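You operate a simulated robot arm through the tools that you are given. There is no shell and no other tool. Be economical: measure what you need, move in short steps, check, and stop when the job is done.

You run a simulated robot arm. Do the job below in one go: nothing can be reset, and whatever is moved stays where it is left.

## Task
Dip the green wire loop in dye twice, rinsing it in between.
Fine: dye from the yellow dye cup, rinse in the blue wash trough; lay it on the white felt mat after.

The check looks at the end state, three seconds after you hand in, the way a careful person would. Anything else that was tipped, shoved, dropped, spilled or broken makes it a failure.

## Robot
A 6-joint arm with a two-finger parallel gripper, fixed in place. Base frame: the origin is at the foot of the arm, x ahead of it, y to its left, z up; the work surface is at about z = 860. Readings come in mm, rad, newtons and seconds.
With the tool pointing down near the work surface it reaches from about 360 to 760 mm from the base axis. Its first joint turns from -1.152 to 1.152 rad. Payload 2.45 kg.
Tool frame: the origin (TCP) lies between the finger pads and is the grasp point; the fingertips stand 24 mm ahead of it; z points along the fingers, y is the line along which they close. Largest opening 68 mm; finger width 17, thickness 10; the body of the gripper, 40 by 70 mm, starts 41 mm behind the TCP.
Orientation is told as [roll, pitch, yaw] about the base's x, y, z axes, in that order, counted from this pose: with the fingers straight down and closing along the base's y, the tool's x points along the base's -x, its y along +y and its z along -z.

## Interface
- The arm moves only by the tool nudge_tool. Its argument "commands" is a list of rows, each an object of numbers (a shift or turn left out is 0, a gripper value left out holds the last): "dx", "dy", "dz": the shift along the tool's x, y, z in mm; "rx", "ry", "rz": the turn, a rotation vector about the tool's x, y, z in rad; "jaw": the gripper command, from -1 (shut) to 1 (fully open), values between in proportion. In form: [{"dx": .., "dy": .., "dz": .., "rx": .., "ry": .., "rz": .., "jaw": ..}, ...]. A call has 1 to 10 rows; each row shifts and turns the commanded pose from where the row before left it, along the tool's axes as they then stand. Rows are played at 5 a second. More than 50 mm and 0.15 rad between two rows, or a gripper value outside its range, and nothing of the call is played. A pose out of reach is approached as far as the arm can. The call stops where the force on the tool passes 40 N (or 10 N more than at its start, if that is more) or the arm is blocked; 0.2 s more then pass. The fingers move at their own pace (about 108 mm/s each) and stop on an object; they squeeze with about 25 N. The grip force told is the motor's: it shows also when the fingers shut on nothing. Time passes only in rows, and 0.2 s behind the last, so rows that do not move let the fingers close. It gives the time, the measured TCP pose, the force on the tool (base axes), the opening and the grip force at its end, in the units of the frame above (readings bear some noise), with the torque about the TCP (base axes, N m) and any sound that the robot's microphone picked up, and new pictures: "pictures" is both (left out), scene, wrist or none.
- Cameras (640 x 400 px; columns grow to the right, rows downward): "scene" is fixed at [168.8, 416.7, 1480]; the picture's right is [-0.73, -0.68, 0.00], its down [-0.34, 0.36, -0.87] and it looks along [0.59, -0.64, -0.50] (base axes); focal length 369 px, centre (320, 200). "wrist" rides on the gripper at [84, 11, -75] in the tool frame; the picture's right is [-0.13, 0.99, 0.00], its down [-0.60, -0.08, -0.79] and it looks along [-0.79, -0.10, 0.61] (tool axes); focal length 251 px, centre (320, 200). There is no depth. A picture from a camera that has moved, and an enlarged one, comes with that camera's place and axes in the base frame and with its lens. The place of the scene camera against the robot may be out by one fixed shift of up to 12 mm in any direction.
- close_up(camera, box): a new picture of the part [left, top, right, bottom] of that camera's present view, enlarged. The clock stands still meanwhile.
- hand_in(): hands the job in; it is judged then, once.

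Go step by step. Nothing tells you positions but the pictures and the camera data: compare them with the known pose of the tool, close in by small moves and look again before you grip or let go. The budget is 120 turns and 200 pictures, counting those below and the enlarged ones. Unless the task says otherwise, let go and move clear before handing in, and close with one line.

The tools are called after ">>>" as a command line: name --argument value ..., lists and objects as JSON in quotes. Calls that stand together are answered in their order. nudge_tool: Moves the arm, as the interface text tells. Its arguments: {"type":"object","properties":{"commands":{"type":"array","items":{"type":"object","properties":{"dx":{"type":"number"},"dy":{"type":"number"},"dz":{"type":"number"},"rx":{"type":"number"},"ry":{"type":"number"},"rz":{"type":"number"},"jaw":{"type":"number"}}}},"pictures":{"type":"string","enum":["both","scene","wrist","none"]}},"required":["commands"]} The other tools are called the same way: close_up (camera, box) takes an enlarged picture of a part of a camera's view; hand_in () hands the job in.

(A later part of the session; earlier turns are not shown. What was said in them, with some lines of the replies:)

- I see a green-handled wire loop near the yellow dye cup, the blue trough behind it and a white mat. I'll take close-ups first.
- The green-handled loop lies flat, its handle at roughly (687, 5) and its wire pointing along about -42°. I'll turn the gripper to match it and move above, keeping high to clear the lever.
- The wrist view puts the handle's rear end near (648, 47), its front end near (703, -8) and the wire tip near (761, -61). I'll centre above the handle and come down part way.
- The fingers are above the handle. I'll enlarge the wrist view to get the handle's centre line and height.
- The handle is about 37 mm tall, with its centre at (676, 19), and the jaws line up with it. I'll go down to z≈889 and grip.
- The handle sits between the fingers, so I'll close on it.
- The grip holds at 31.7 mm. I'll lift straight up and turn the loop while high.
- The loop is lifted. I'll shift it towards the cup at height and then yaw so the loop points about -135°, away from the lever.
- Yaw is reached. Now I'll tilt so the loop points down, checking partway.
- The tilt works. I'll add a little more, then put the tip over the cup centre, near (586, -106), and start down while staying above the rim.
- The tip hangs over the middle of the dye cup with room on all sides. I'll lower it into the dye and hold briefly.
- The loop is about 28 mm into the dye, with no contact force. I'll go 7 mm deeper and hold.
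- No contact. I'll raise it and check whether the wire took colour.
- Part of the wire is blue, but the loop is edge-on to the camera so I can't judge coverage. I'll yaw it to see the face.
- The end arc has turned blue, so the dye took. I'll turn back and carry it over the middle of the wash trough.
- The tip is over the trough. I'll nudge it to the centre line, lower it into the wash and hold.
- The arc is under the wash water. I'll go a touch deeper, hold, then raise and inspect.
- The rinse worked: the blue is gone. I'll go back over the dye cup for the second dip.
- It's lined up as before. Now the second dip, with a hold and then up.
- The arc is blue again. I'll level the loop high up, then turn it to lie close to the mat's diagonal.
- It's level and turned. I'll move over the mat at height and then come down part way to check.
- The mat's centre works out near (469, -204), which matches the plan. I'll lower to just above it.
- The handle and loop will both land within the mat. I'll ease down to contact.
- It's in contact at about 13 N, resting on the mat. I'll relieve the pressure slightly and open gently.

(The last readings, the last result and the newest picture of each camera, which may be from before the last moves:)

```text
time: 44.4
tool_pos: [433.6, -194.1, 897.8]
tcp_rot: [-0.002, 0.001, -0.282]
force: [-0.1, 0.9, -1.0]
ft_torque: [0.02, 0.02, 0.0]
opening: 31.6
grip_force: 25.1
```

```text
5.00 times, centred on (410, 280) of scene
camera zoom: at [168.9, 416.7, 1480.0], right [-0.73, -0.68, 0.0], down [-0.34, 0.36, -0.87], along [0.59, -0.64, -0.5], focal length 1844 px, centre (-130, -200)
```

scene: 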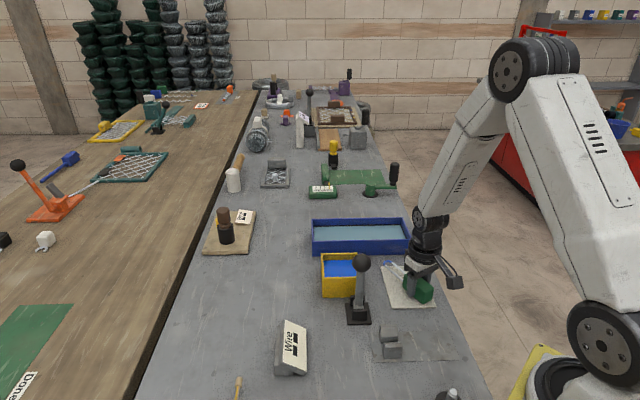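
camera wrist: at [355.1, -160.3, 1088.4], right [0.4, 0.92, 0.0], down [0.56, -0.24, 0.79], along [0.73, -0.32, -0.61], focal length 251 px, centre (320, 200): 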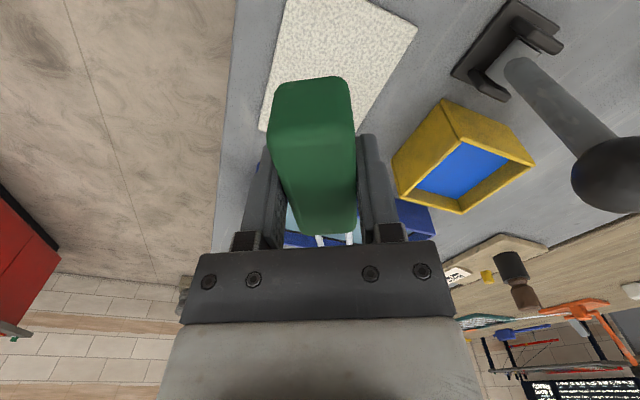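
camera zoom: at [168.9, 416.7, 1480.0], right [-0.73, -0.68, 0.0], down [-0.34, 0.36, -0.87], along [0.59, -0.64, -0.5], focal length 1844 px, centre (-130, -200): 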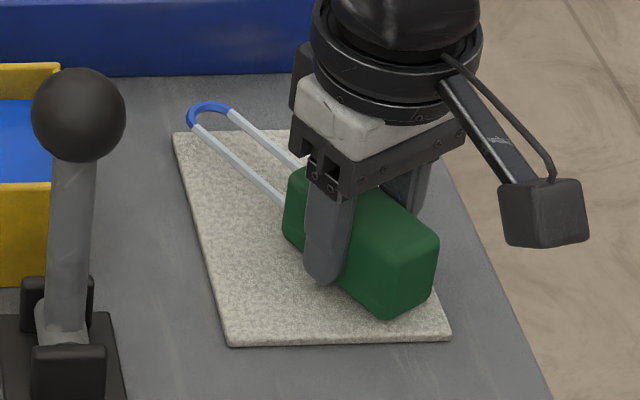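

It's resting on the mat with no load. I'll release and back straight up.

>>> nudge_tool --commands '[{"jaw": 0}, {"jaw": 0.6}, {"jaw": 0.6}, {"dz": -15}, {"dz": -40}, {"dz": -45}, {"dz": -45}, {"dz": -45}, {}]' --pictures "scene"

>>> close_up --camera "scene" --box '[350, 240, 470, 320]'

>>> close_up --camera "wrist" --box '[160, 0, 480, 200]'

```text
time: 46.4
tool_pos: [431.1, -196.1, 1090.1]
tcp_rot: [-0.001, 0.0, -0.283]
force: [0.4, -0.6, 0.1]
ft_torque: [0.0, 0.01, 0.01]
opening: 54.2
grip_force: 0.1
```

scene: 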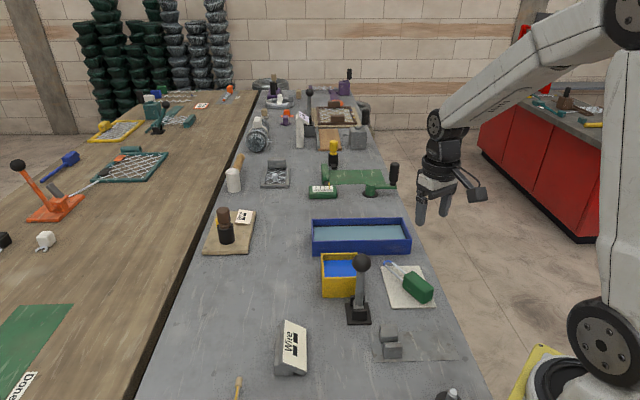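

```text
5.00 times, centred on (410, 280) of scene
camera zoom: at [168.8, 416.7, 1480.0], right [-0.73, -0.68, 0.0], down [-0.34, 0.36, -0.87], along [0.59, -0.64, -0.5], focal length 1844 px, centre (-130, -200)
```

zoom: 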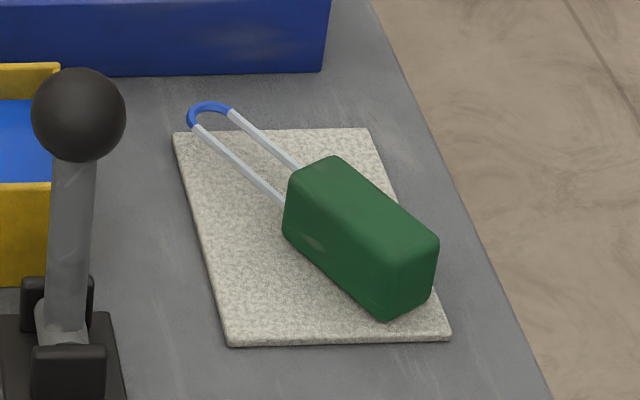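

```text
2.00 times, centred on (320, 100) of wrist
camera zoom: at [354.4, -162.3, 1166.4], right [0.4, 0.92, 0.0], down [0.56, -0.24, 0.79], along [0.73, -0.32, -0.61], focal length 503 px, centre (320, 400)
```

zoom: 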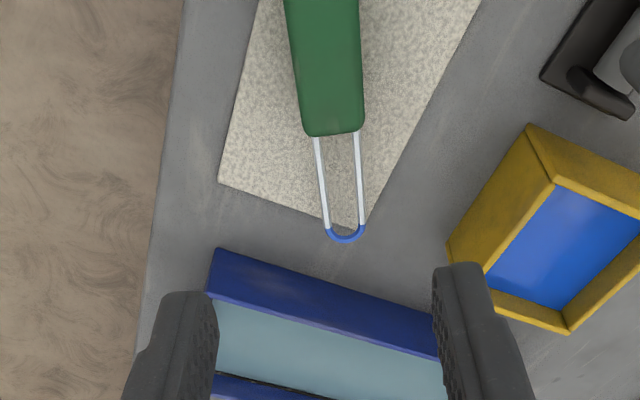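

The loop rests on the felt mat with its arc dyed blue, the gripper is clear, and the cup, trough and lever are undisturbed. I'm handing in.

>>> hand_in

```text
The job is handed in.
```

I dipped the green wire loop in the yellow dye cup, rinsed it in the blue trough, dipped it again and laid it on the white felt mat; the dyed end sits just inside the mat's edge.
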